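You operate a simulated robot arm through the tools that you are given. There is no shell and no other tool.

You are at the controls of a simulated robot arm. One attempt, no reset.

Task
Empty the waste jug into the waste drum and shut the funnel lid.
Fine: spill none; put the jug back. Set down upright: waste jug. Where these are worked on the way, their far stop is far enough and under half their travel is too little: funnel lid.

The check looks at the end state, three seconds after you hand in, the way a careful person would. Anything else that was tipped, shoved, dropped, spilled or broken makes it a failure. A push-on lid holds only when it is set on centred and level and pressed home; a screw cap is set on level and turned clockwise until tight.

Robot
A 5-joint arm with a two-finger parallel gripper, fixed in place. Base frame: the origin is on the floor under the middle of its stand, x ahead of it, y to its left, z up. Units: mm, rad, N and s.
It reaches about 1134 mm from its shoulder. Its first joint turns from -2.601 to 2.601 rad. Payload 1.57 kg.
The TCP is the grasp point between the finger pads, 30 mm short of the fingertips. In the tool frame z runs along the fingers and y along their closing line. Largest opening 110 mm; finger width 24, thickness 12; the body of the gripper, 48 by 112 mm, starts 78 mm behind the TCP.
Orientation is told as [roll, pitch, yaw] about the base's x, y, z axes, in that order, counted from this pose: with the fingers straight down and closing along the base's y, the tool's x points along the base's -x, its y along +y and its z along -z.

Tools
- The arm moves only by the tool step_arm. Its arguments are lists of equal length, an entry for each row: "travel": the shift along the tool's x, y, z in mm, a list of three; "angular": the turn, a rotation vector about the tool's x, y, z in rad, a list of three; "gripper": the closure, from 0 (fully open) to 1 (shut). In form: {"travel": [[tx, ty, tz], ...], "angular": [[wx, wy, wz], ...], "gripper": [gripper, ...]}. A call has 1 to 20 rows; each row shifts and turns the commanded pose from where the row before left it, along the tool's axes as they then stand. Each row takes 0.2 s and may step no farther than 50 mm and 0.15 rad from the row before; otherwise, or with a gripper value out of range, the whole call is refused. A pose out of reach is approached as far as the arm can. The call stops where the force on the tool passes 70 N (or 10 N more than at its start, if that is more) or the arm is blocked; 0.2 s more then pass. Each finger travels about 72 mm/s and halts on what it meets, pressing with about 35 N; the grip force reading is that of the motor and also rises with nothing between the fingers. The clock runs only during rows and for 0.2 s after the last one: add rows that do not move to give the fingers time. It gives the time, the measured TCP pose, the force on the tool (base axes), the opening and the grip force at its end, in the units of the frame above (readings bear some noise), with the torque about the TCP (base axes, N m) and any sound that the robot's microphone picked up, and new pictures: "show" is both (left out), scene, wrist or none.
- Cameras (640 x 400 px; columns grow to the right, rows downward): "scene" is fixed at [49.3, -498.6, 1358.1]; the picture's right is [0.79, -0.62, 0.00], its down [-0.37, -0.48, -0.80] and it looks along [0.49, 0.63, -0.61] (base axes); focal length 341 px, centre (320, 200). "wrist" rides on the gripper at [70, 16, -141] in the tool frame; the picture's right is [-0.23, 0.97, 0.00], its down [-0.86, -0.20, -0.48] and it looks along [-0.47, -0.11, 0.88] (tool axes); focal length 222 px, centre (320, 200). There is no depth. A picture from a camera that has moved, and an enlarged one, comes with that camera's place and axes in the base frame and with its lens.
- lift_body(by): slides the trunk up (or, below 0, down) by that many mm; the arm rides with it, the base frame stays. It gives what a move gives, with no picture.
- enlarge(camera, box): a new picture of the part [left, top, right, bottom] of that camera's present view, enlarged. No time passes.
- finish_job(): hands the job in; it is judged then, once.

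Nothing tells you positions but the pictures and the camera data. Unless the task says otherwise, let go and move clear before handing in.

The tools are called after "Emit:" as a command line: name --argument value ..., lists and objects as JSON in quotes. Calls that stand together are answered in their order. step_arm: Moves the arm, as the interface text tells. Its arguments: {"type":"object","properties":{"travel":{"type":"array"},"angular":{"type":"array"},"gripper":{"type":"array"},"show":{"type":"string","enum":["both","scene","wrist","none"]}},"required":["travel","angular","gripper"]} The other tools are called the same way: lift_body (by) moves the trunk up or down; enlarge (camera, box) takes an enlarged picture of a part of a camera's view; finish_job () hands the job in.

At the start:

```text
time: 0.0
position: [678.9, -49.6, 1067.4]
orientation: [0.0, 0.0, 0.001]
wrist_force: [-0.4, 0.1, -0.3]
moment: [0.01, 0.0, -0.02]
opening: 110.2
grip_force: 0.0
trunk travel left (down, up): [-800.0, 170.0]
```

scene: 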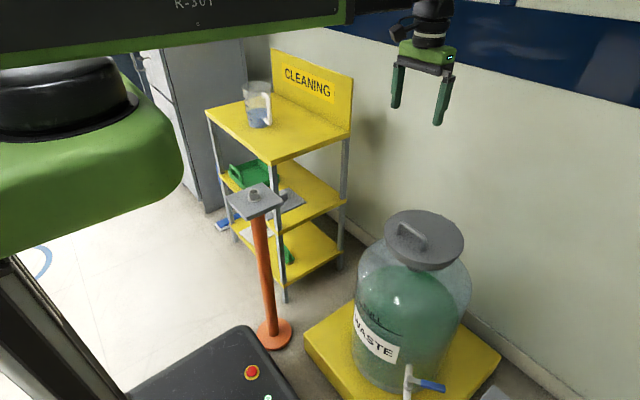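
wrist: 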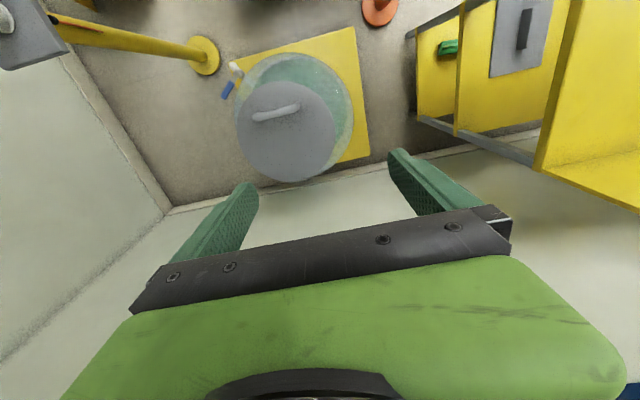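

I see a yellow cleaning cart with a jug on top, a large glass waste drum with a grey lid on a yellow plinth, and some posts. I'll enlarge the views first to find out which thing is which.

Emit:
enlarge --camera "scene" --box '[200, 60, 360, 160]'

Emit:
enlarge --camera "scene" --box '[320, 190, 520, 400]'

Emit:
enlarge --camera "wrist" --box '[200, 30, 380, 200]'

Emit:
enlarge --camera "wrist" --box '[0, 0, 250, 120]'

Emit:
enlarge --camera "scene" --box '[200, 150, 360, 260]'

```text
4.00 times, centred on (280, 110) of scene
camera zoom: at [49.3, -498.6, 1358.1], right [0.79, -0.62, 0.0], down [-0.37, -0.48, -0.8], along [0.49, 0.63, -0.61], focal length 1364 px, centre (480, 560)
```

zoom: 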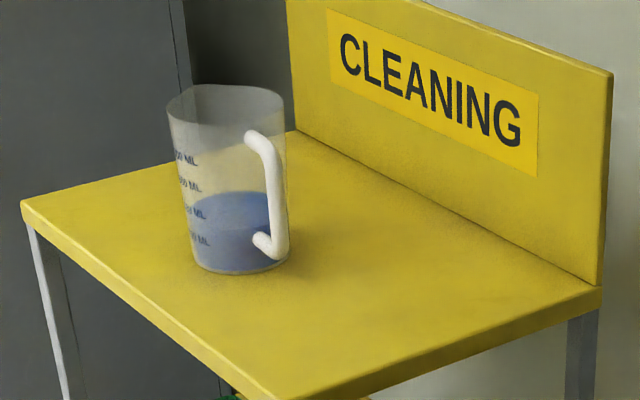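

```text
1.90 times, centred on (420, 295) of scene
camera zoom: at [49.3, -498.6, 1358.1], right [0.79, -0.62, 0.0], down [-0.37, -0.48, -0.8], along [0.49, 0.63, -0.61], focal length 650 px, centre (130, 19)
```

zoom: 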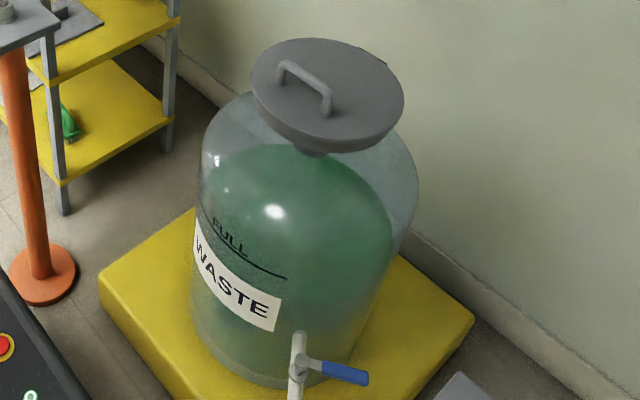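

```text
2.35 times, centred on (290, 115) of wrist
camera zoom: at [609.2, -33.8, 1207.7], right [0.23, 0.97, 0.0], down [0.86, -0.2, 0.48], along [0.47, -0.11, -0.88], focal length 523 px, centre (391, 400)
```

zoom: 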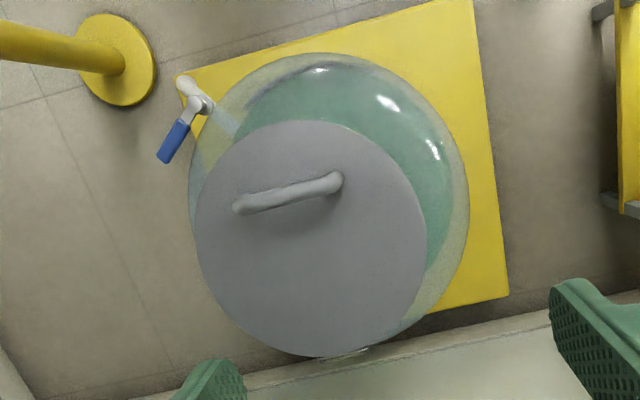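

```text
2.56 times, centred on (125, 60) of wrist
camera zoom: at [609.2, -33.8, 1207.7], right [0.23, 0.97, 0.0], down [0.86, -0.2, 0.48], along [0.47, -0.11, -0.88], focal length 569 px, centre (819, 558)
```

zoom: 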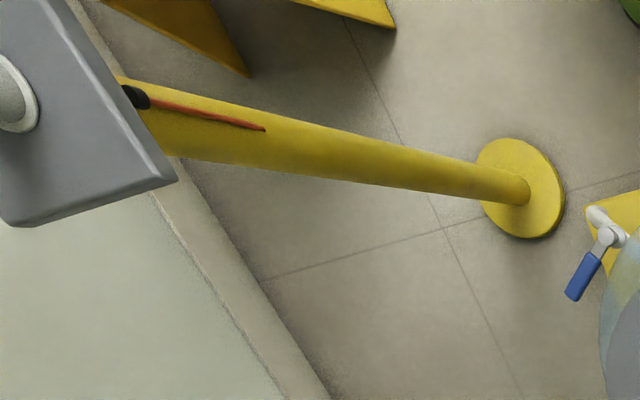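

```text
3.64 times, centred on (280, 205) of scene
camera zoom: at [49.3, -498.6, 1358.1], right [0.79, -0.62, 0.0], down [-0.37, -0.48, -0.8], along [0.49, 0.63, -0.61], focal length 1240 px, centre (466, 182)
```

zoom: 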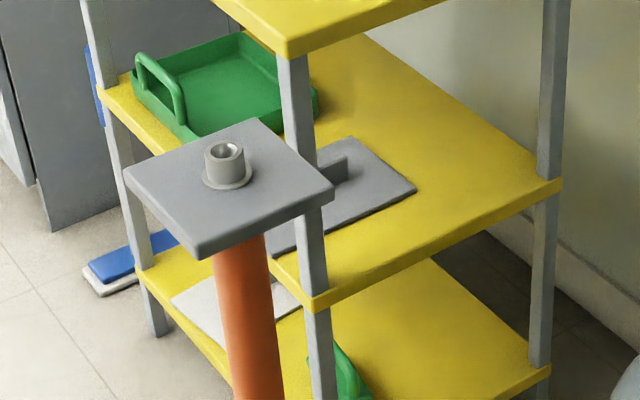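

The drum's grey funnel has its lid shut. The lid is centred near (697,-132,701), its bar handle is near (647,-133,730), and the hinge is on the wall side. The jug is on the cart to the left, so I'll move the wrist camera over there for a better look.

Emit:
step_arm --travel '[[20, 31, -10.4], [20, 31, -10.4], [20, 31, -10.4], [20, 31, -10.4], [20, 31, -10.4], [20, 31, -10.4], [20, 31, -10.4], [20, 31, -10.4]]' --angular '[[0, 0, 0], [0, 0, 0], [0, 0, 0], [0, 0, 0], [0, 0, 0], [0, 0, 0], [0, 0, 0], [0, 0, 0]]' --gripper '[0, 0, 0, 0, 0, 0, 0, 0]'

```text
time: 1.8
position: [531.2, 204.5, 1067.0]
orientation: [-0.003, 0.002, -0.001]
wrist_force: [-0.1, -0.6, 0.3]
moment: [-0.03, 0.01, 0.02]
opening: 109.9
grip_force: 0.1
out of reach, approached as far as the arm can: row 1, 2, 3, 4, 5, 6, 7, 8
trunk travel left (down, up): [-800.0, 170.0]
camera wrist: at [462.8, 219.8, 1207.8], right [0.23, 0.97, 0.0], down [0.86, -0.2, 0.48], along [0.46, -0.11, -0.88], focal length 222 px, centre (320, 200)
```

scene: 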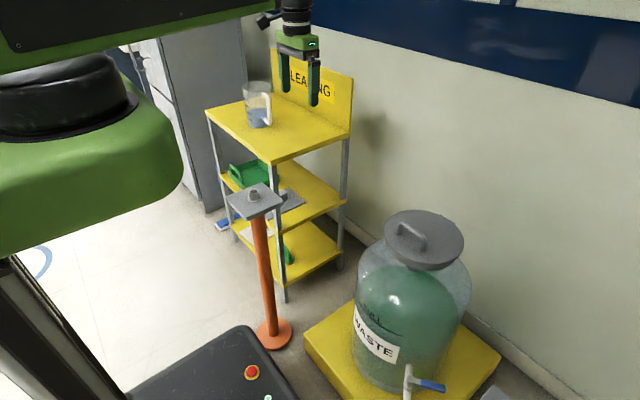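
wrist: 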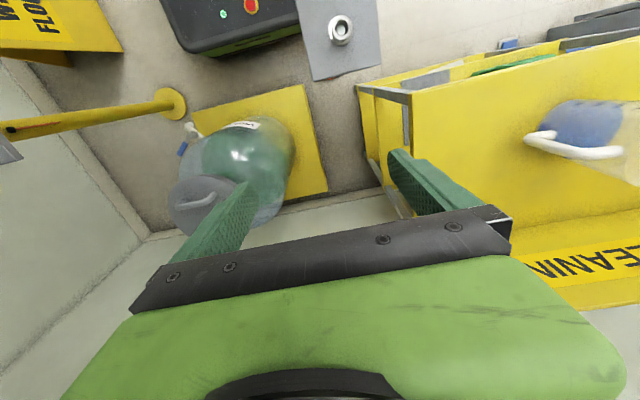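

The arm didn't rise as commanded, which suggests a SCARA-style arm whose height comes from the trunk. I'll test that with small moves, and enlarge the jug view in the wrist camera.

Emit:
step_arm --travel '[[0, 0, 20], [0, 0, 20]]' --angular '[[0, 0, 0], [0, 0, 0]]' --gripper '[0, 0]' --show "none"

Emit:
enlarge --camera "wrist" --box '[480, 60, 640, 200]'

Emit:
enlarge --camera "scene" --box '[220, 0, 480, 140]'

```text
time: 2.4
position: [532.7, 203.6, 1067.4]
orientation: [0.001, 0.001, 0.0]
wrist_force: [0.9, 0.3, 0.3]
moment: [-0.02, 0.02, -0.02]
opening: 110.1
grip_force: 0.0
out of reach, approached as far as the arm can: row 1, 2
trunk travel left (down, up): [-800.0, 170.0]
```

```text
2.86 times, centred on (560, 130) of wrist
camera zoom: at [463.3, 219.5, 1207.7], right [0.23, 0.97, 0.0], down [0.86, -0.2, 0.48], along [0.47, -0.11, -0.88], focal length 635 px, centre (-366, 400)
```

zoom: 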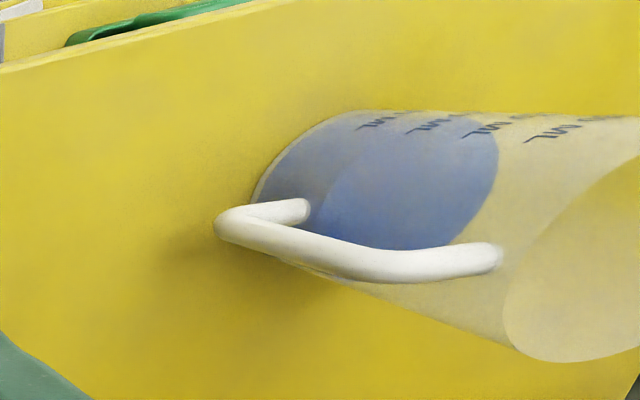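

```text
2.46 times, centred on (350, 70) of scene
camera zoom: at [49.3, -498.6, 1358.1], right [0.79, -0.62, 0.0], down [-0.37, -0.48, -0.8], along [0.49, 0.63, -0.61], focal length 840 px, centre (246, 520)
```

zoom: 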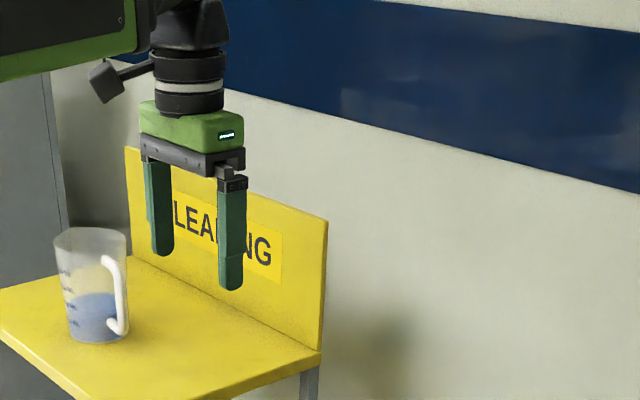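

It is a SCARA-style arm, so all height changes come from the trunk. I make the jug's handle span about (642,604,802–905). I'll move nearly above the jug to see its handle direction and rim.

Emit:
step_arm --travel '[[0, 45, 0], [0, 45, 0], [0, 45, 0], [0, 45, 0], [0, 45, 0], [0, 45, 0], [0, 45, 0], [0, 45, 0], [0, 45, 0]]' --angular '[[0, 0, 0], [0, 0, 0], [0, 0, 0], [0, 0, 0], [0, 0, 0], [0, 0, 0], [0, 0, 0], [0, 0, 0], [0, 0, 0]]' --gripper '[0, 0, 0, 0, 0, 0, 0, 0, 0]'

```text
time: 4.4
position: [536.4, 609.8, 1066.5]
orientation: [0.001, 0.001, 0.0]
wrist_force: [0.7, -0.9, -0.6]
moment: [0.01, 0.0, 0.0]
opening: 110.1
grip_force: 0.0
trunk travel left (down, up): [-800.0, 170.0]
camera wrist: at [466.0, 625.9, 1207.4], right [0.23, 0.97, 0.0], down [0.86, -0.2, 0.48], along [0.47, -0.11, -0.88], focal length 222 px, centre (320, 200)
```

scene: 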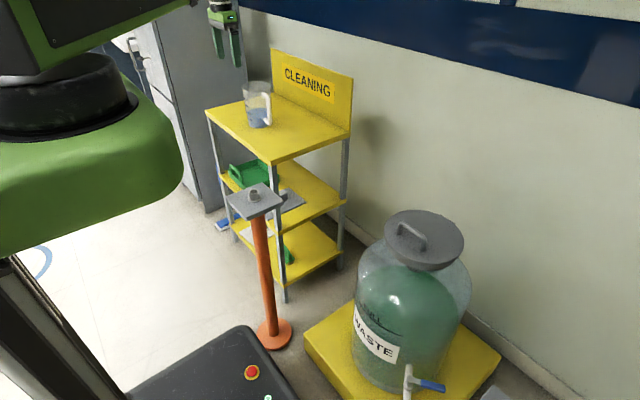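
wrist: 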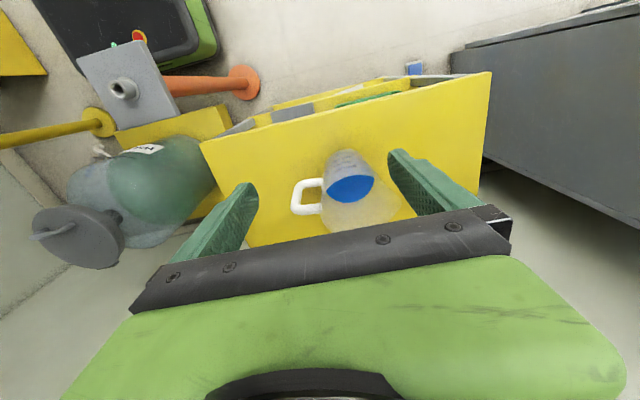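

Emit:
enlarge --camera "wrist" --box '[270, 130, 430, 240]'

Emit:
enlarge --camera "wrist" --box '[0, 120, 240, 280]'

Emit:
enlarge --camera "wrist" --box '[180, 40, 520, 260]'

```text
3.64 times, centred on (350, 185) of wrist
camera zoom: at [466.0, 625.9, 1207.4], right [0.23, 0.97, 0.0], down [0.86, -0.2, 0.48], along [0.47, -0.11, -0.88], focal length 808 px, centre (211, 254)
```

zoom: 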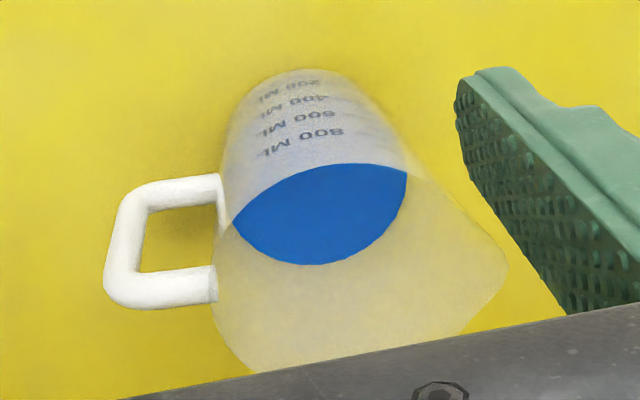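

```text
2.50 times, centred on (120, 200) of wrist
camera zoom: at [466.0, 625.9, 1207.4], right [0.23, 0.97, 0.0], down [0.86, -0.2, 0.48], along [0.47, -0.11, -0.88], focal length 555 px, centre (820, 200)
```

zoom: 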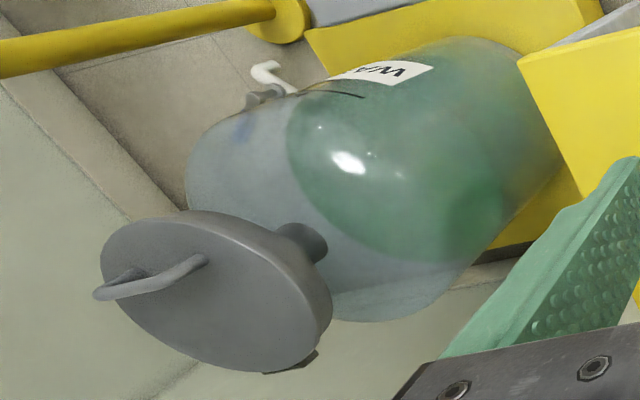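

```text
1.82 times, centred on (350, 150) of wrist
camera zoom: at [466.0, 625.9, 1207.4], right [0.23, 0.97, 0.0], down [0.86, -0.2, 0.48], along [0.47, -0.11, -0.88], focal length 404 px, centre (266, 291)
```

zoom: 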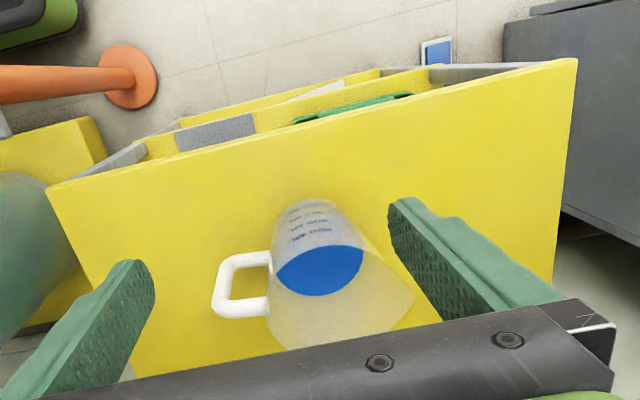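

The jug is centred near (640,645) on the cart top (z≈778), with its handle toward −y and its spout toward +y. My plan is to grip its body with level fingers pointing +x, one finger passing through the handle loop, then pour by rolling about the finger axis. Next I'll test the wrist's range, yawing the tool by π so the camera ends up on top.

Emit:
step_arm --travel '[[0, 0, 0], [0, 0, 0], [0, 0, 0], [0, 0, 0], [0, 0, 0], [0, 0, 0], [0, 0, 0], [0, 0, 0], [0, 0, 0], [0, 0, 0], [0, 0, 0], [0, 0, 0], [0, 0, 0], [0, 0, 0], [0, 0, 0], [0, 0, 0], [0, 0, 0], [0, 0, 0], [0, 0, 0], [0, 0, 0]]' --angular '[[0, 0, 0.15], [0, 0, 0.15], [0, 0, 0.15], [0, 0, 0.15], [0, 0, 0.15], [0, 0, 0.15], [0, 0, 0.15], [0, 0, 0.15], [0, 0, 0.15], [0, 0, 0.15], [0, 0, 0.15], [0, 0, 0.15], [0, 0, 0.15], [0, 0, 0.15], [0, 0, 0.15], [0, 0, 0.15], [0, 0, 0.15], [0, 0, 0.15], [0, 0, 0.15], [0, 0, 0.15]]' --gripper '[0, 0, 0, 0, 0, 0, 0, 0, 0, 0, 0, 0, 0, 0, 0, 0, 0, 0, 0, 0]'

```text
time: 8.6
position: [544.1, 599.1, 1067.1]
orientation: [-0.007, 0.0, -2.132]
wrist_force: [-0.1, -0.3, 0.7]
moment: [0.0, -0.01, -0.01]
opening: 110.0
grip_force: 0.1
out of reach, approached as far as the arm can: row 15, 16, 17, 18, 19, 20
trunk travel left (down, up): [-800.0, 170.0]
camera wrist: at [595.8, 648.6, 1207.6], right [0.7, -0.71, -0.01], down [-0.62, -0.62, 0.48], along [-0.34, -0.33, -0.88], focal length 222 px, centre (320, 200)
```

scene: 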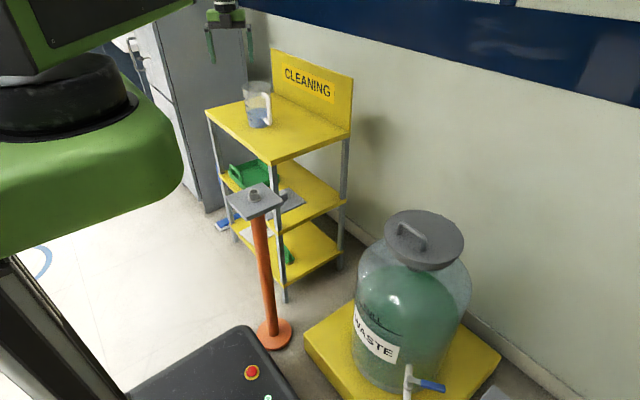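
wrist: 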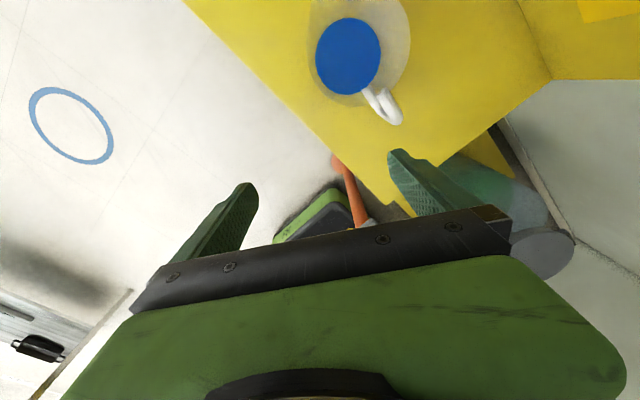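

Yaw stops at about −2.13 rad here. I'll test the pitch joint in small steps from this pose.

Emit:
step_arm --travel '[[0, 0, 0], [0, 0, 0], [0, 0, 0], [0, 0, 0]]' --angular '[[0, 0.15, 0], [0, 0.15, 0], [0, 0.15, 0], [0, 0.15, 0]]' --gripper '[0, 0, 0, 0]'

```text
time: 9.6
position: [543.3, 599.6, 1109.6]
orientation: [-0.007, 0.601, -2.135]
wrist_force: [-0.1, 0.4, -0.2]
moment: [-0.02, 0.0, 0.02]
opening: 110.2
grip_force: 0.0
out of reach, approached as far as the arm can: row 2, 3, 4
trunk travel left (down, up): [-800.0, 170.0]
camera wrist: at [546.3, 570.1, 1264.3], right [0.73, -0.68, -0.13], down [-0.69, -0.72, -0.09], along [-0.04, 0.16, -0.99], focal length 222 px, centre (320, 200)
```

scene: 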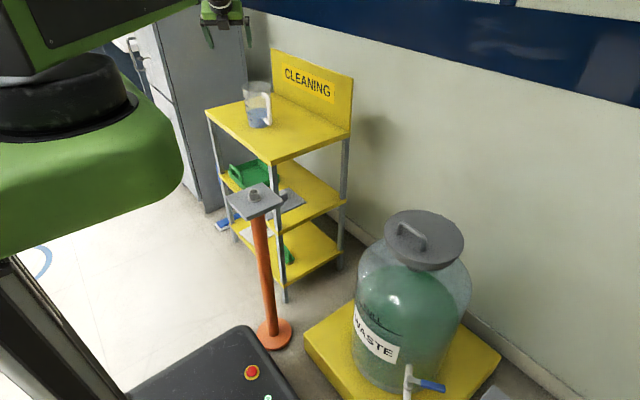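
wrist: 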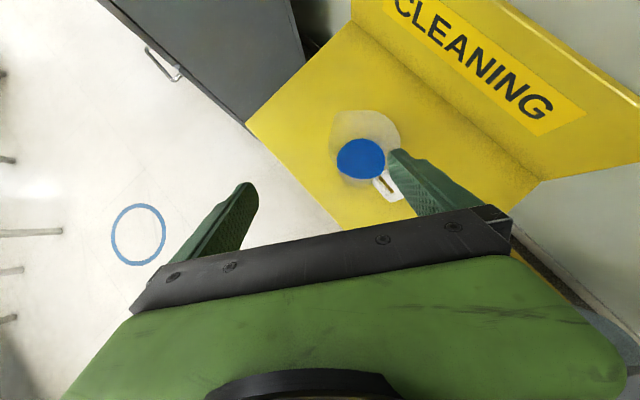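

Pitch works, with its axis about 243 mm from the TCP. Next I'll test turning the heading about the vertical toward +x while pitched.

Emit:
step_arm --travel '[[0, 0, 0], [0, 0, 0], [0, 0, 0], [0, 0, 0]]' --angular '[[-0.0848, 0, 0.1237], [-0.0848, 0, 0.1237], [-0.0848, 0, 0.1237], [-0.0848, 0, 0.1237]]' --gripper '[0, 0, 0, 0]' --show "none"

```text
time: 10.6
position: [544.1, 597.6, 1108.9]
orientation: [-0.008, 0.601, -2.178]
wrist_force: [-0.3, 0.4, -0.9]
moment: [-0.02, -0.01, -0.01]
opening: 110.0
grip_force: 0.0
out of reach, approached as far as the arm can: row 1, 2, 3, 4
trunk travel left (down, up): [-800.0, 170.0]
```

Emit:
step_arm --travel '[[0, 0, 0], [0, 0, 0], [0, 0, 0], [0, 0, 0]]' --angular '[[0, 0, 0.15], [0, 0, 0.15], [0, 0, 0.15], [0, 0, 0.15]]' --gripper '[0, 0, 0, 0]' --show "none"

```text
time: 11.6
position: [622.9, 509.4, 1114.7]
orientation: [-0.35, 0.556, -2.582]
wrist_force: [0.6, -0.1, -0.9]
moment: [0.04, 0.05, 0.05]
opening: 110.3
grip_force: 0.0
out of reach, approached as far as the arm can: row 1, 2, 3, 4
trunk travel left (down, up): [-800.0, 170.0]
```

Emit:
step_arm --travel '[[0, 0, 0], [0, 0, 0], [0, 0, 0], [0, 0, 0], [0, 0, 0], [0, 0, 0]]' --angular '[[0, 0, -0.15], [0, 0, -0.15], [0, 0, -0.15], [0, 0, -0.15], [0, 0, -0.15], [0, 0, -0.15]]' --gripper '[0, 0, 0, 0, 0, 0]' --show "none"

```text
time: 13.0
position: [623.7, 511.1, 1114.9]
orientation: [0.286, 0.588, -1.49]
wrist_force: [-0.1, 1.0, 0.0]
moment: [0.01, 0.02, 0.01]
opening: 110.1
grip_force: 0.1
trunk travel left (down, up): [-800.0, 170.0]
```

The commanded pose resets to the reached one, and roll about the tool axis works in the negative direction. I'll measure how far it goes.

Emit:
step_arm --travel '[[0, 0, 0], [0, 0, 0], [0, 0, 0], [0, 0, 0], [0, 0, 0], [0, 0, 0], [0, 0, 0], [0, 0, 0], [0, 0, 0], [0, 0, 0], [0, 0, 0], [0, 0, 0], [0, 0, 0], [0, 0, 0], [0, 0, 0], [0, 0, 0], [0, 0, 0], [0, 0, 0], [0, 0, 0], [0, 0, 0]]' --angular '[[0, 0, -0.15], [0, 0, -0.15], [0, 0, -0.15], [0, 0, -0.15], [0, 0, -0.15], [0, 0, -0.15], [0, 0, -0.15], [0, 0, -0.15], [0, 0, -0.15], [0, 0, -0.15], [0, 0, -0.15], [0, 0, -0.15], [0, 0, -0.15], [0, 0, -0.15], [0, 0, -0.15], [0, 0, -0.15], [0, 0, -0.15], [0, 0, -0.15], [0, 0, -0.15], [0, 0, -0.15]]' --gripper '[0, 0, 0, 0, 0, 0, 0, 0, 0, 0, 0, 0, 0, 0, 0, 0, 0, 0, 0, 0]'

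```text
time: 17.2
position: [622.7, 511.8, 1114.7]
orientation: [-0.191, -0.624, 1.484]
wrist_force: [0.4, 0.0, -1.2]
moment: [-0.03, 0.02, 0.01]
opening: 110.1
grip_force: 0.0
trunk travel left (down, up): [-800.0, 170.0]
camera wrist: at [568.3, 379.8, 1184.1], right [-0.93, 0.37, -0.02], down [0.14, 0.39, 0.91], along [0.35, 0.84, -0.41], focal length 222 px, centre (320, 200)
```

scene: 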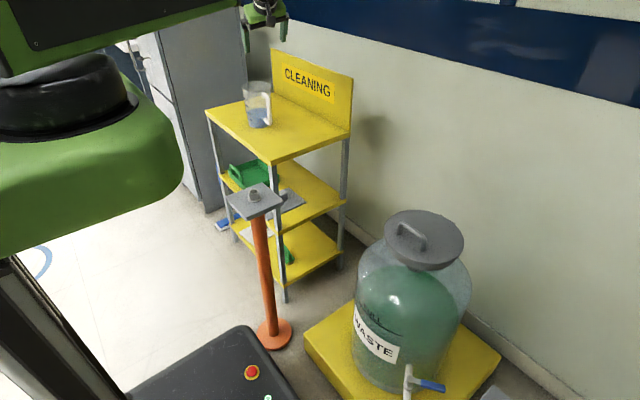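
wrist: 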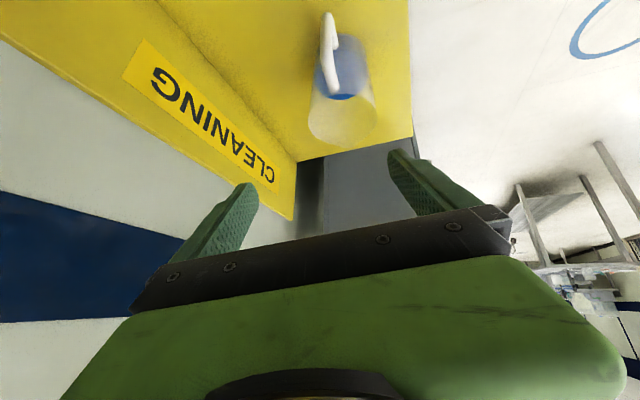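

Roll has at least 3.9 rad of range. Next I'll turn the heading toward +x about the vertical, now that roll is off its limit.

Emit:
step_arm --travel '[[0, 0, 0], [0, 0, 0], [0, 0, 0], [0, 0, 0], [0, 0, 0], [0, 0, 0], [0, 0, 0], [0, 0, 0]]' --angular '[[0.0876, 0.0231, 0.1196], [0.0876, 0.0231, 0.1196], [0.0876, 0.0231, 0.1196], [0.0876, 0.0231, 0.1196], [0.0876, 0.0231, 0.1196], [0.0876, 0.0231, 0.1196], [0.0876, 0.0231, 0.1196], [0.0876, 0.0231, 0.1196]]' --gripper '[0, 0, 0, 0, 0, 0, 0, 0]'

```text
time: 19.0
position: [622.6, 511.7, 1115.1]
orientation: [-0.19, -0.62, 0.278]
wrist_force: [-0.3, -0.2, 0.5]
moment: [0.01, -0.02, -0.03]
opening: 109.8
grip_force: 0.1
trunk travel left (down, up): [-800.0, 170.0]
camera wrist: at [480.6, 515.0, 1184.0], right [0.02, 1.0, -0.02], down [0.41, 0.01, 0.91], along [0.91, -0.02, -0.41], focal length 222 px, centre (320, 200)
```

scene: 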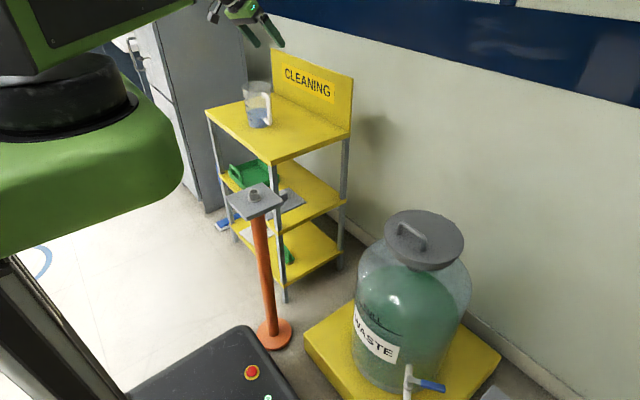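
wrist: 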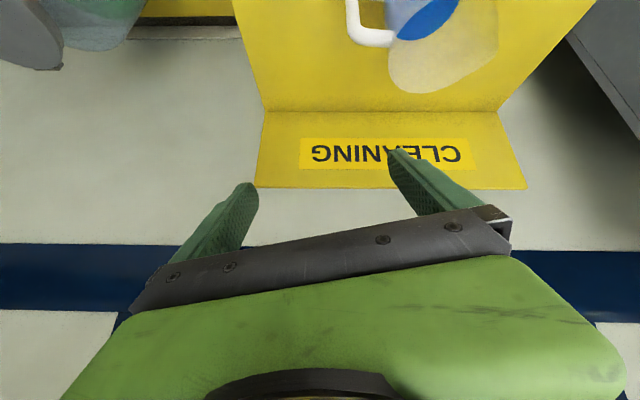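

The heading now points roughly along +x. Next I'll roll the camera back toward the top to see whether that's reachable at this heading.

Emit:
step_arm --travel '[[0, 0, 0], [0, 0, 0], [0, 0, 0], [0, 0, 0], [0, 0, 0], [0, 0, 0], [0, 0, 0], [0, 0, 0], [0, 0, 0], [0, 0, 0], [0, 0, 0], [0, 0, 0], [0, 0, 0], [0, 0, 0], [0, 0, 0], [0, 0, 0], [0, 0, 0], [0, 0, 0], [0, 0, 0], [0, 0, 0]]' --angular '[[0, 0, 0.15], [0, 0, 0.15], [0, 0, 0.15], [0, 0, 0.15], [0, 0, 0.15], [0, 0, 0.15], [0, 0, 0.15], [0, 0, 0.15], [0, 0, 0.15], [0, 0, 0.15], [0, 0, 0.15], [0, 0, 0.15], [0, 0, 0.15], [0, 0, 0.15], [0, 0, 0.15], [0, 0, 0.15], [0, 0, 0.15], [0, 0, 0.15], [0, 0, 0.15], [0, 0, 0.15]]' --gripper '[0, 0, 0, 0, 0, 0, 0, 0, 0, 0, 0, 0, 0, 0, 0, 0, 0, 0, 0, 0]'

```text
time: 23.2
position: [622.1, 510.3, 1114.2]
orientation: [0.604, 0.249, -1.95]
wrist_force: [0.5, 0.6, 0.3]
moment: [0.01, 0.01, -0.02]
opening: 110.4
grip_force: 0.1
out of reach, approached as far as the arm can: row 16, 17, 18, 19, 20
trunk travel left (down, up): [-800.0, 170.0]
camera wrist: at [574.2, 569.8, 1253.2], right [0.61, -0.63, 0.48], down [-0.74, -0.67, 0.06], along [0.28, -0.39, -0.88], focal length 222 px, centre (320, 200)
```

scene: 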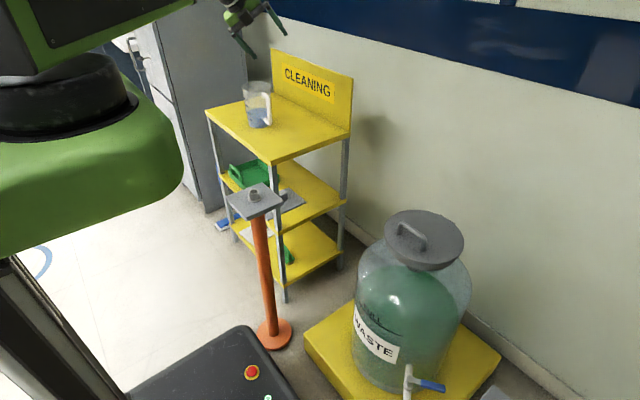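
wrist: 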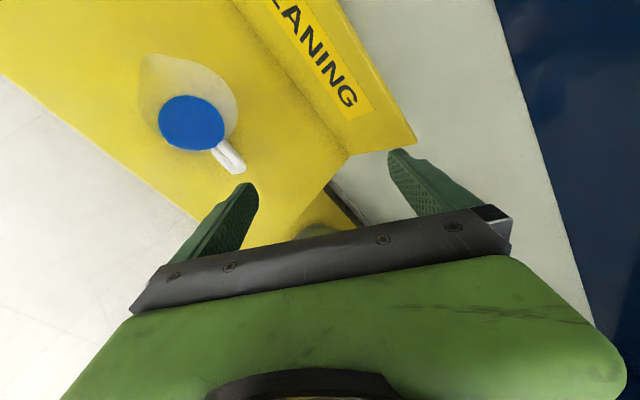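

Emit:
enlarge --camera "scene" --box '[0, 0, 320, 200]'

```text
2.00 times, centred on (160, 100) of scene
camera zoom: at [49.3, -498.6, 1358.1], right [0.79, -0.62, 0.0], down [-0.37, -0.48, -0.8], along [0.49, 0.63, -0.61], focal length 682 px, centre (640, 400)
```

zoom: 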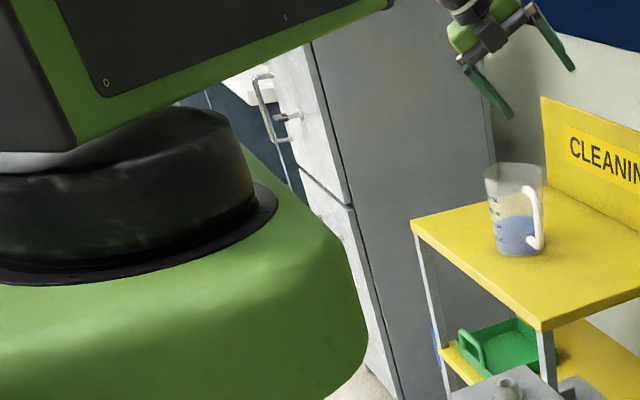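

This looks like a cylindrical arm: trunk lift, shoulder yaw, a radial slide, and a wrist with forearm roll, pitch and tool roll limited to about ±170°. I'll open the lid first, so I'm straightening the fingers down with the closing line along x and moving over the drum.

Emit:
step_arm --travel '[[0, 0, 0], [0, 0, 0], [0, 0, 0], [0, 0, 0], [0, 0, 0], [0, 0, 0], [0, 0, 0], [0, 0, 0]]' --angular '[[0.1182, -0.053, 0], [0.1182, -0.053, 0], [0.1182, -0.053, 0], [0.1182, -0.053, 0], [0.1182, -0.053, 0], [0, 0, -0.15], [0, 0, -0.15], [0, 0, -0.15]]' --gripper '[0, 0, 0, 0, 0, 0, 0, 0]' --show "none"

```text
time: 25.0
position: [622.3, 512.6, 1066.9]
orientation: [-0.003, -0.002, -1.577]
wrist_force: [0.3, 0.9, 0.5]
moment: [-0.02, 0.01, -0.01]
opening: 110.2
grip_force: 0.1
out of reach, approached as far as the arm can: row 1, 2, 3, 4
trunk travel left (down, up): [-800.0, 170.0]
```

Emit:
step_arm --travel '[[-46.2, 6.8, 0], [-46.2, 6.8, 0], [-46.2, 6.8, 0], [-46.2, 6.8, 0], [-46.2, 6.8, 0], [-46.2, 6.8, 0], [-46.2, 6.8, 0], [-46.2, 6.8, 0], [-46.2, 6.8, 0], [-46.2, 6.8, 0]]' --angular '[[0, 0, 0], [0, 0, 0], [0, 0, 0], [0, 0, 0], [0, 0, 0], [0, 0, 0], [0, 0, 0], [0, 0, 0], [0, 0, 0], [0, 0, 0]]' --gripper '[0, 0, 0, 0, 0, 0, 0, 0, 0, 0]'

Emit:
lift_body --by -170

Emit:
enlarge --camera "wrist" --box '[200, 60, 440, 220]'

```text
time: 27.2
position: [686.1, 47.2, 1066.1]
orientation: [-0.003, -0.002, -1.576]
wrist_force: [-0.7, 0.3, 0.2]
moment: [0.03, 0.0, 0.0]
opening: 110.0
grip_force: 0.0
out of reach, approached as far as the arm can: row 2, 4
trunk travel left (down, up): [-800.0, 170.0]
camera wrist: at [703.9, 116.8, 1207.6], right [0.97, -0.23, 0.0], down [-0.2, -0.85, 0.48], along [-0.11, -0.47, -0.88], focal length 222 px, centre (320, 200)
```

scene: 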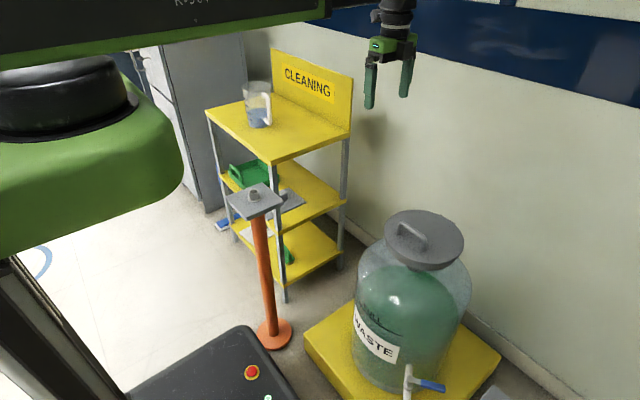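
wrist: 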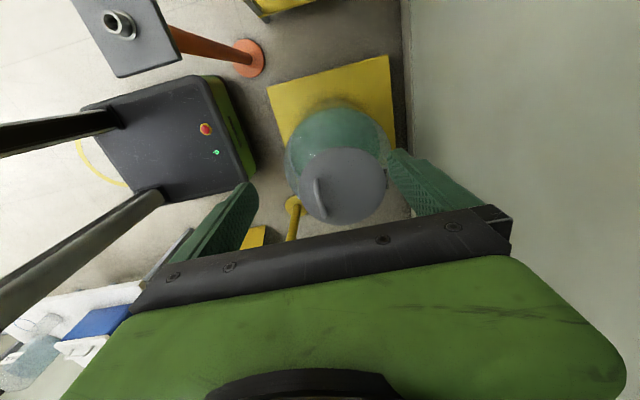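

```text
time: 29.1
position: [686.8, 49.2, 896.4]
orientation: [-0.002, -0.003, -1.579]
wrist_force: [0.1, 0.2, 0.5]
moment: [-0.02, -0.03, -0.03]
opening: 110.2
grip_force: 0.0
trunk travel left (down, up): [-630.0, 340.0]
```

```text
2.50 times, centred on (320, 140) of wrist
camera zoom: at [703.9, 117.6, 1037.6], right [0.97, -0.23, 0.0], down [-0.21, -0.85, 0.48], along [-0.11, -0.47, -0.88], focal length 555 px, centre (320, 350)
```

zoom: 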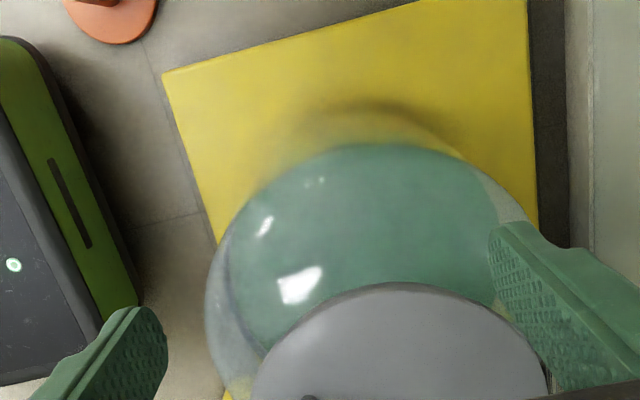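

Emit:
step_arm --travel '[[-40, 0, 0], [-40, 0, 0], [-40, 0, 0]]' --angular '[[0, 0, 0], [0, 0, 0], [0, 0, 0]]' --gripper '[0, 0, 0]'

Emit:
enlarge --camera "wrist" --box '[230, 80, 410, 220]'

Emit:
enlarge --camera "scene" --box '[370, 190, 480, 290]'

```text
time: 29.9
position: [685.0, -71.5, 897.0]
orientation: [-0.002, -0.002, -1.579]
wrist_force: [-0.6, 0.1, -0.1]
moment: [0.02, 0.0, 0.0]
opening: 110.1
grip_force: 0.1
trunk travel left (down, up): [-630.0, 340.0]
camera wrist: at [702.2, -3.1, 1037.6], right [0.97, -0.23, 0.0], down [-0.2, -0.85, 0.48], along [-0.11, -0.47, -0.88], focal length 222 px, centre (320, 200)
```

scene: 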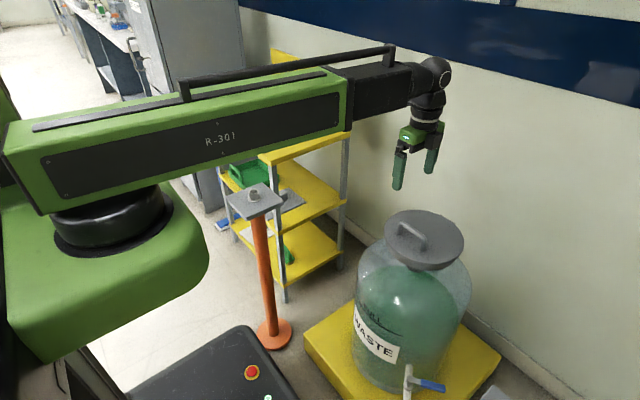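
wrist: 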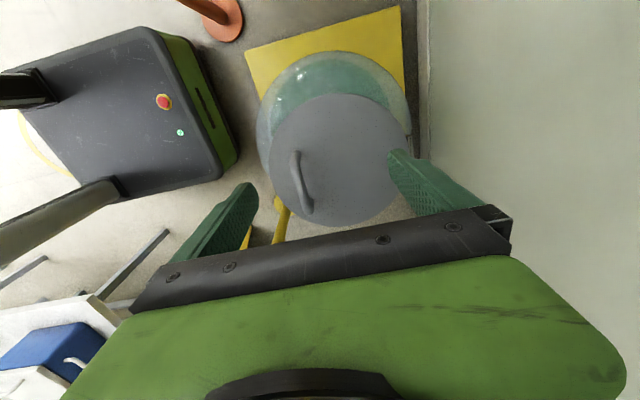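

```text
2.86 times, centred on (320, 150) of wrist
camera zoom: at [702.2, -3.1, 1037.6], right [0.97, -0.23, 0.0], down [-0.2, -0.85, 0.48], along [-0.11, -0.47, -0.88], focal length 635 px, centre (320, 343)
```

zoom: 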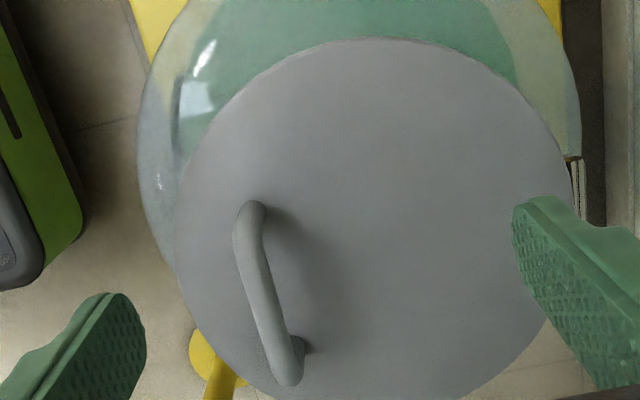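

```text
4.00 times, centred on (425, 240) of scene
camera zoom: at [49.3, -498.6, 1358.1], right [0.79, -0.62, 0.0], down [-0.37, -0.48, -0.8], along [0.49, 0.63, -0.61], focal length 1364 px, centre (-100, 40)
```

zoom: 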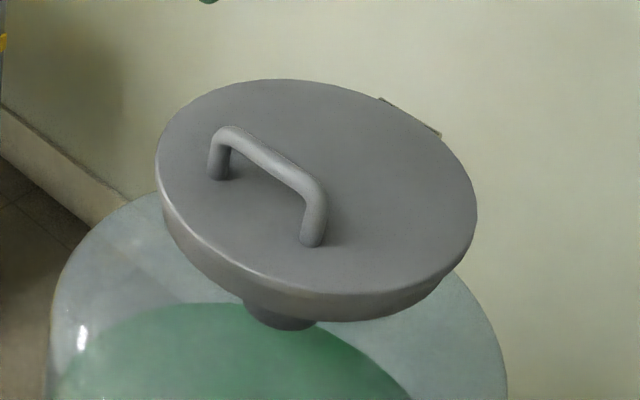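

The lid handle is a bar along y, from about (650,-84) to (647,-167) at z≈748, and the hinge is near x≈815. The fingers already close along x, so I'll centre them over the bar, partly close, and check.

Emit:
step_arm --travel '[[-27.2, -18.2, 0], [-27.2, -18.2, 0], [0, 0, 0], [0, 0, 0]]' --angular '[[0, 0, 0], [0, 0, 0], [0, 0, 0], [0, 0, 0]]' --gripper '[0.3, 0.5, 0.5, 0.5]' --show "none"

Emit:
lift_body --by -90

Emit:
step_arm --travel '[[0, 0, 0]]' --angular '[[0, 0, 0]]' --gripper '[0.5]'

Emit:
enlarge --camera "scene" --box '[360, 130, 500, 290]'

Emit:
enlarge --camera "wrist" --box '[200, 80, 440, 240]'

```text
time: 30.9
position: [649.2, -125.3, 894.7]
orientation: [-0.003, -0.001, -1.578]
wrist_force: [-0.5, -0.5, -0.2]
moment: [0.02, -0.02, 0.02]
opening: 55.2
grip_force: 0.0
trunk travel left (down, up): [-630.0, 340.0]
```

```text
time: 32.2
position: [649.7, -126.2, 807.1]
orientation: [-0.001, -0.001, -1.579]
wrist_force: [-0.3, -0.4, 0.0]
moment: [0.01, 0.0, 0.01]
opening: 54.8
grip_force: 0.0
trunk travel left (down, up): [-540.0, 430.0]
```

```text
time: 32.6
position: [649.6, -126.9, 808.0]
orientation: [-0.001, -0.002, -1.577]
wrist_force: [0.3, 0.1, 0.0]
moment: [0.0, 0.04, 0.01]
opening: 54.8
grip_force: 0.0
trunk travel left (down, up): [-540.0, 430.0]
camera wrist: at [666.3, -57.4, 947.6], right [0.97, -0.23, 0.0], down [-0.21, -0.85, 0.48], along [-0.11, -0.47, -0.88], focal length 222 px, centre (320, 200)
```

scene: 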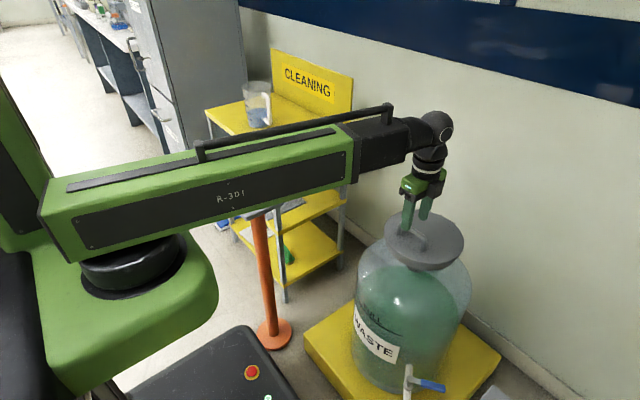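
wrist: 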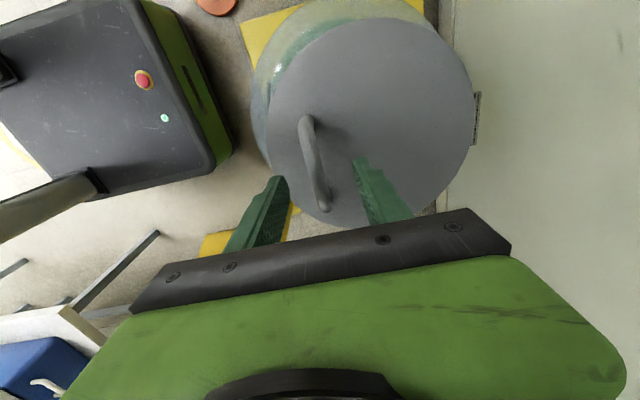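

```text
2.50 times, centred on (430, 210) of scene
camera zoom: at [49.3, -498.6, 1358.1], right [0.79, -0.62, 0.0], down [-0.37, -0.48, -0.8], along [0.49, 0.63, -0.61], focal length 853 px, centre (45, 175)
```

zoom: 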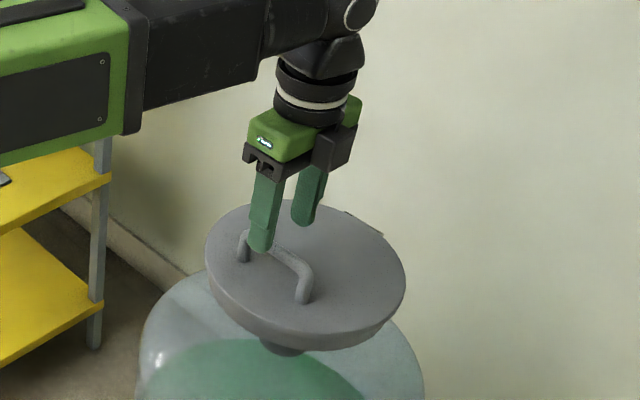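

```text
2.50 times, centred on (320, 160) of wrist
camera zoom: at [666.3, -57.4, 947.6], right [0.97, -0.23, 0.0], down [-0.21, -0.85, 0.48], along [-0.11, -0.47, -0.88], focal length 555 px, centre (320, 300)
```

zoom: 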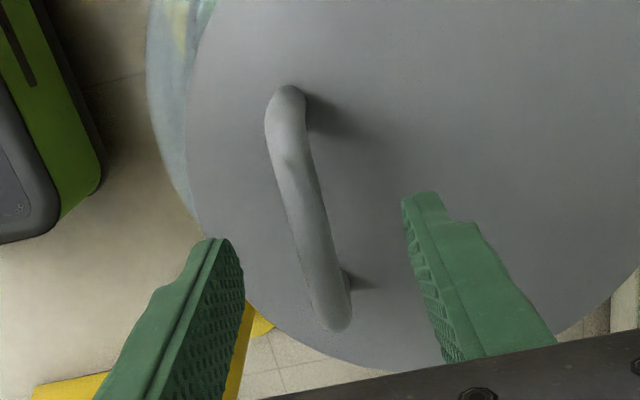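

The fingers straddle the bar, so I'll go down 55 mm and close on it.

Emit:
lift_body --by -54

Emit:
step_arm --travel '[[0, 0, 0], [0, 0, 0], [0, 0, 0], [0, 0, 0], [0, 0, 0]]' --angular '[[0, 0, 0], [0, 0, 0], [0, 0, 0], [0, 0, 0], [0, 0, 0]]' --gripper '[0.65, 0.8, 0.95, 0.95, 0.95]'

Emit:
enlarge --camera "scene" --box '[360, 150, 500, 290]'

Emit:
enlarge --camera "wrist" --box '[200, 80, 440, 240]'

```text
time: 33.5
position: [648.9, -126.8, 751.8]
orientation: [-0.001, -0.001, -1.581]
wrist_force: [0.5, -0.1, 1.0]
moment: [0.03, -0.03, 0.02]
opening: 55.0
grip_force: 0.1
trunk travel left (down, up): [-486.0, 484.0]
```

```text
time: 34.7
position: [646.8, -126.4, 753.6]
orientation: [-0.003, -0.001, -1.578]
wrist_force: [-15.2, 0.7, 4.8]
moment: [0.02, -0.09, 0.08]
opening: 18.6
grip_force: 7.4
trunk travel left (down, up): [-486.0, 484.0]
camera wrist: at [665.1, -57.4, 894.4], right [0.97, -0.23, 0.0], down [-0.21, -0.85, 0.48], along [-0.11, -0.47, -0.88], focal length 222 px, centre (320, 200)
```

scene: 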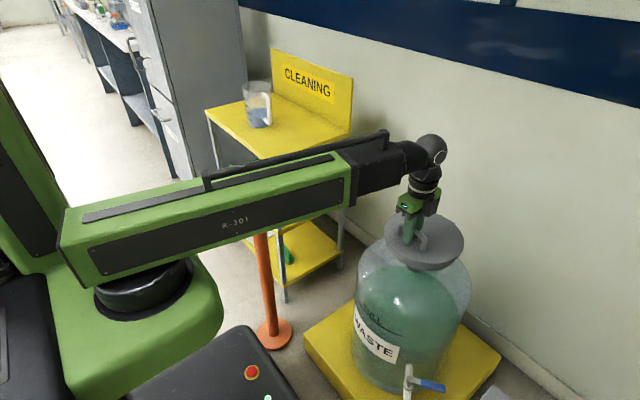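
wrist: 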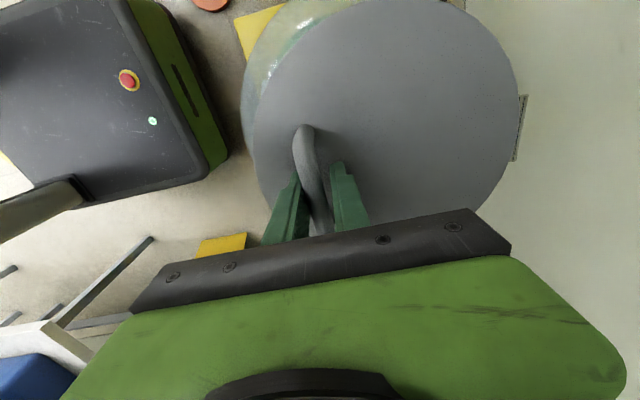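

```text
2.86 times, centred on (430, 220) of scene
camera zoom: at [49.3, -498.6, 1358.1], right [0.79, -0.62, 0.0], down [-0.37, -0.48, -0.8], along [0.49, 0.63, -0.61], focal length 974 px, centre (6, 143)
```

zoom: 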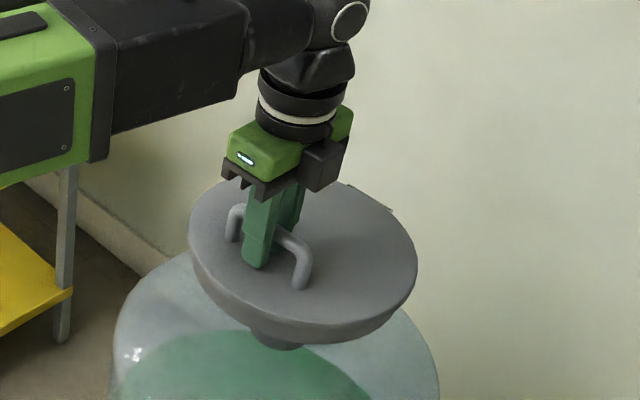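

```text
2.50 times, centred on (320, 160) of wrist
camera zoom: at [665.1, -57.4, 894.4], right [0.97, -0.23, 0.0], down [-0.21, -0.85, 0.48], along [-0.11, -0.47, -0.88], focal length 555 px, centre (320, 300)
```

zoom: 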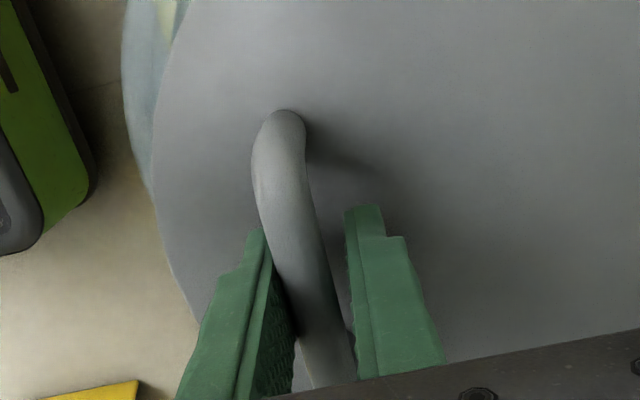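

Emit:
step_arm --travel '[[0, -2, 0], [0, 0, 0], [0, 0, 0], [0, 0, 0]]' --angular '[[0, 0, 0], [0, 0, 0], [0, 0, 0], [0, 0, 0]]' --gripper '[1, 1, 1, 1]' --show "none"

```text
time: 35.7
position: [644.3, -126.6, 754.9]
orientation: [0.001, 0.0, -1.578]
wrist_force: [-21.1, -6.5, 6.2]
moment: [-0.18, -0.15, 0.29]
opening: 13.7
grip_force: 29.6
trunk travel left (down, up): [-486.0, 484.0]
```

Emit:
step_arm --travel '[[0, -2.5, 0], [0, 0, 0]]' --angular '[[0, 0, 0], [0, 0, 0]]' --gripper '[1, 1]' --show "none"

```text
time: 36.3
position: [644.0, -126.2, 752.0]
orientation: [0.0, -0.001, -1.578]
wrist_force: [-3.9, -3.8, 1.0]
moment: [-0.42, -0.13, 0.3]
opening: 13.2
grip_force: 29.6
trunk travel left (down, up): [-486.0, 484.0]
```

The bar is gripped at x≈644. Now I'll open the lid along its arc, alternating trunk lifts with +x moves and watching the forces.

Emit:
step_arm --travel '[[0, 2.5, 0]]' --angular '[[0, 0, 0]]' --gripper '[1]' --show "none"

Emit:
lift_body --by 15

Emit:
step_arm --travel '[[0, 2.5, 0]]' --angular '[[0, 0, 0]]' --gripper '[1]'

Emit:
enlarge --camera "scene" --box '[360, 150, 500, 290]'

```text
time: 36.7
position: [645.4, -126.5, 753.3]
orientation: [-0.004, -0.002, -1.578]
wrist_force: [-15.6, -7.0, 3.5]
moment: [0.07, -0.04, 0.28]
opening: 13.3
grip_force: 30.1
trunk travel left (down, up): [-486.0, 484.0]
```

```text
time: 37.3
position: [650.0, -126.8, 767.5]
orientation: [0.001, -0.002, -1.576]
wrist_force: [17.0, -6.8, -7.5]
moment: [0.02, 0.04, 0.23]
opening: 13.7
grip_force: 30.2
trunk travel left (down, up): [-501.0, 469.0]
```

```text
time: 37.7
position: [650.7, -126.5, 766.9]
orientation: [-0.003, -0.001, -1.577]
wrist_force: [11.9, -6.3, -5.5]
moment: [-0.03, 0.12, 0.3]
opening: 13.2
grip_force: 29.7
trunk travel left (down, up): [-501.0, 469.0]
camera wrist: at [667.4, -57.3, 907.7], right [0.97, -0.23, 0.0], down [-0.2, -0.85, 0.48], along [-0.11, -0.47, -0.88], focal length 222 px, centre (320, 200)
```

scene: 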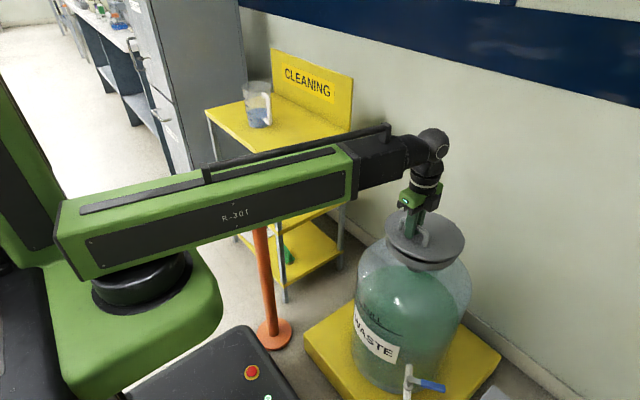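
wrist: 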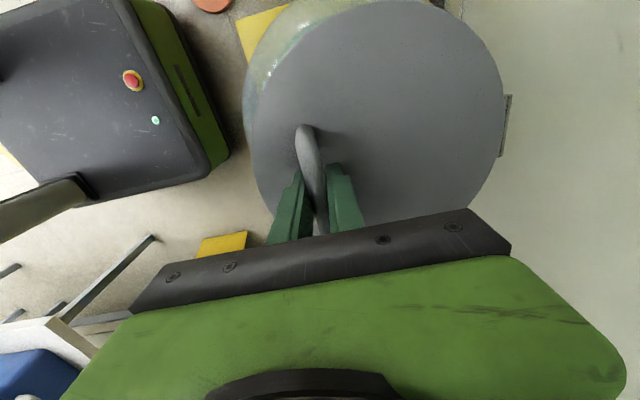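

```text
2.86 times, centred on (430, 220) of scene
camera zoom: at [49.3, -498.6, 1358.1], right [0.79, -0.62, 0.0], down [-0.37, -0.48, -0.8], along [0.49, 0.63, -0.61], focal length 974 px, centre (6, 143)
```

zoom: 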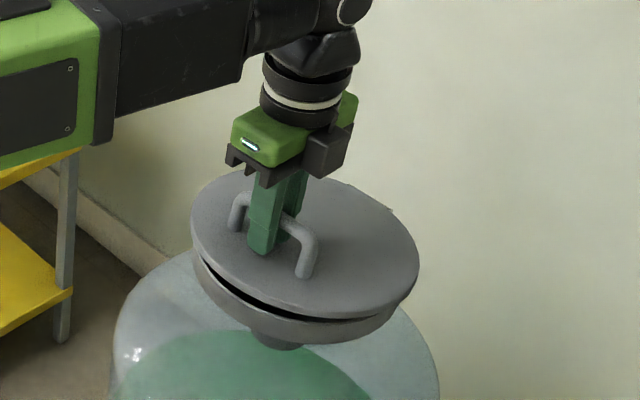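

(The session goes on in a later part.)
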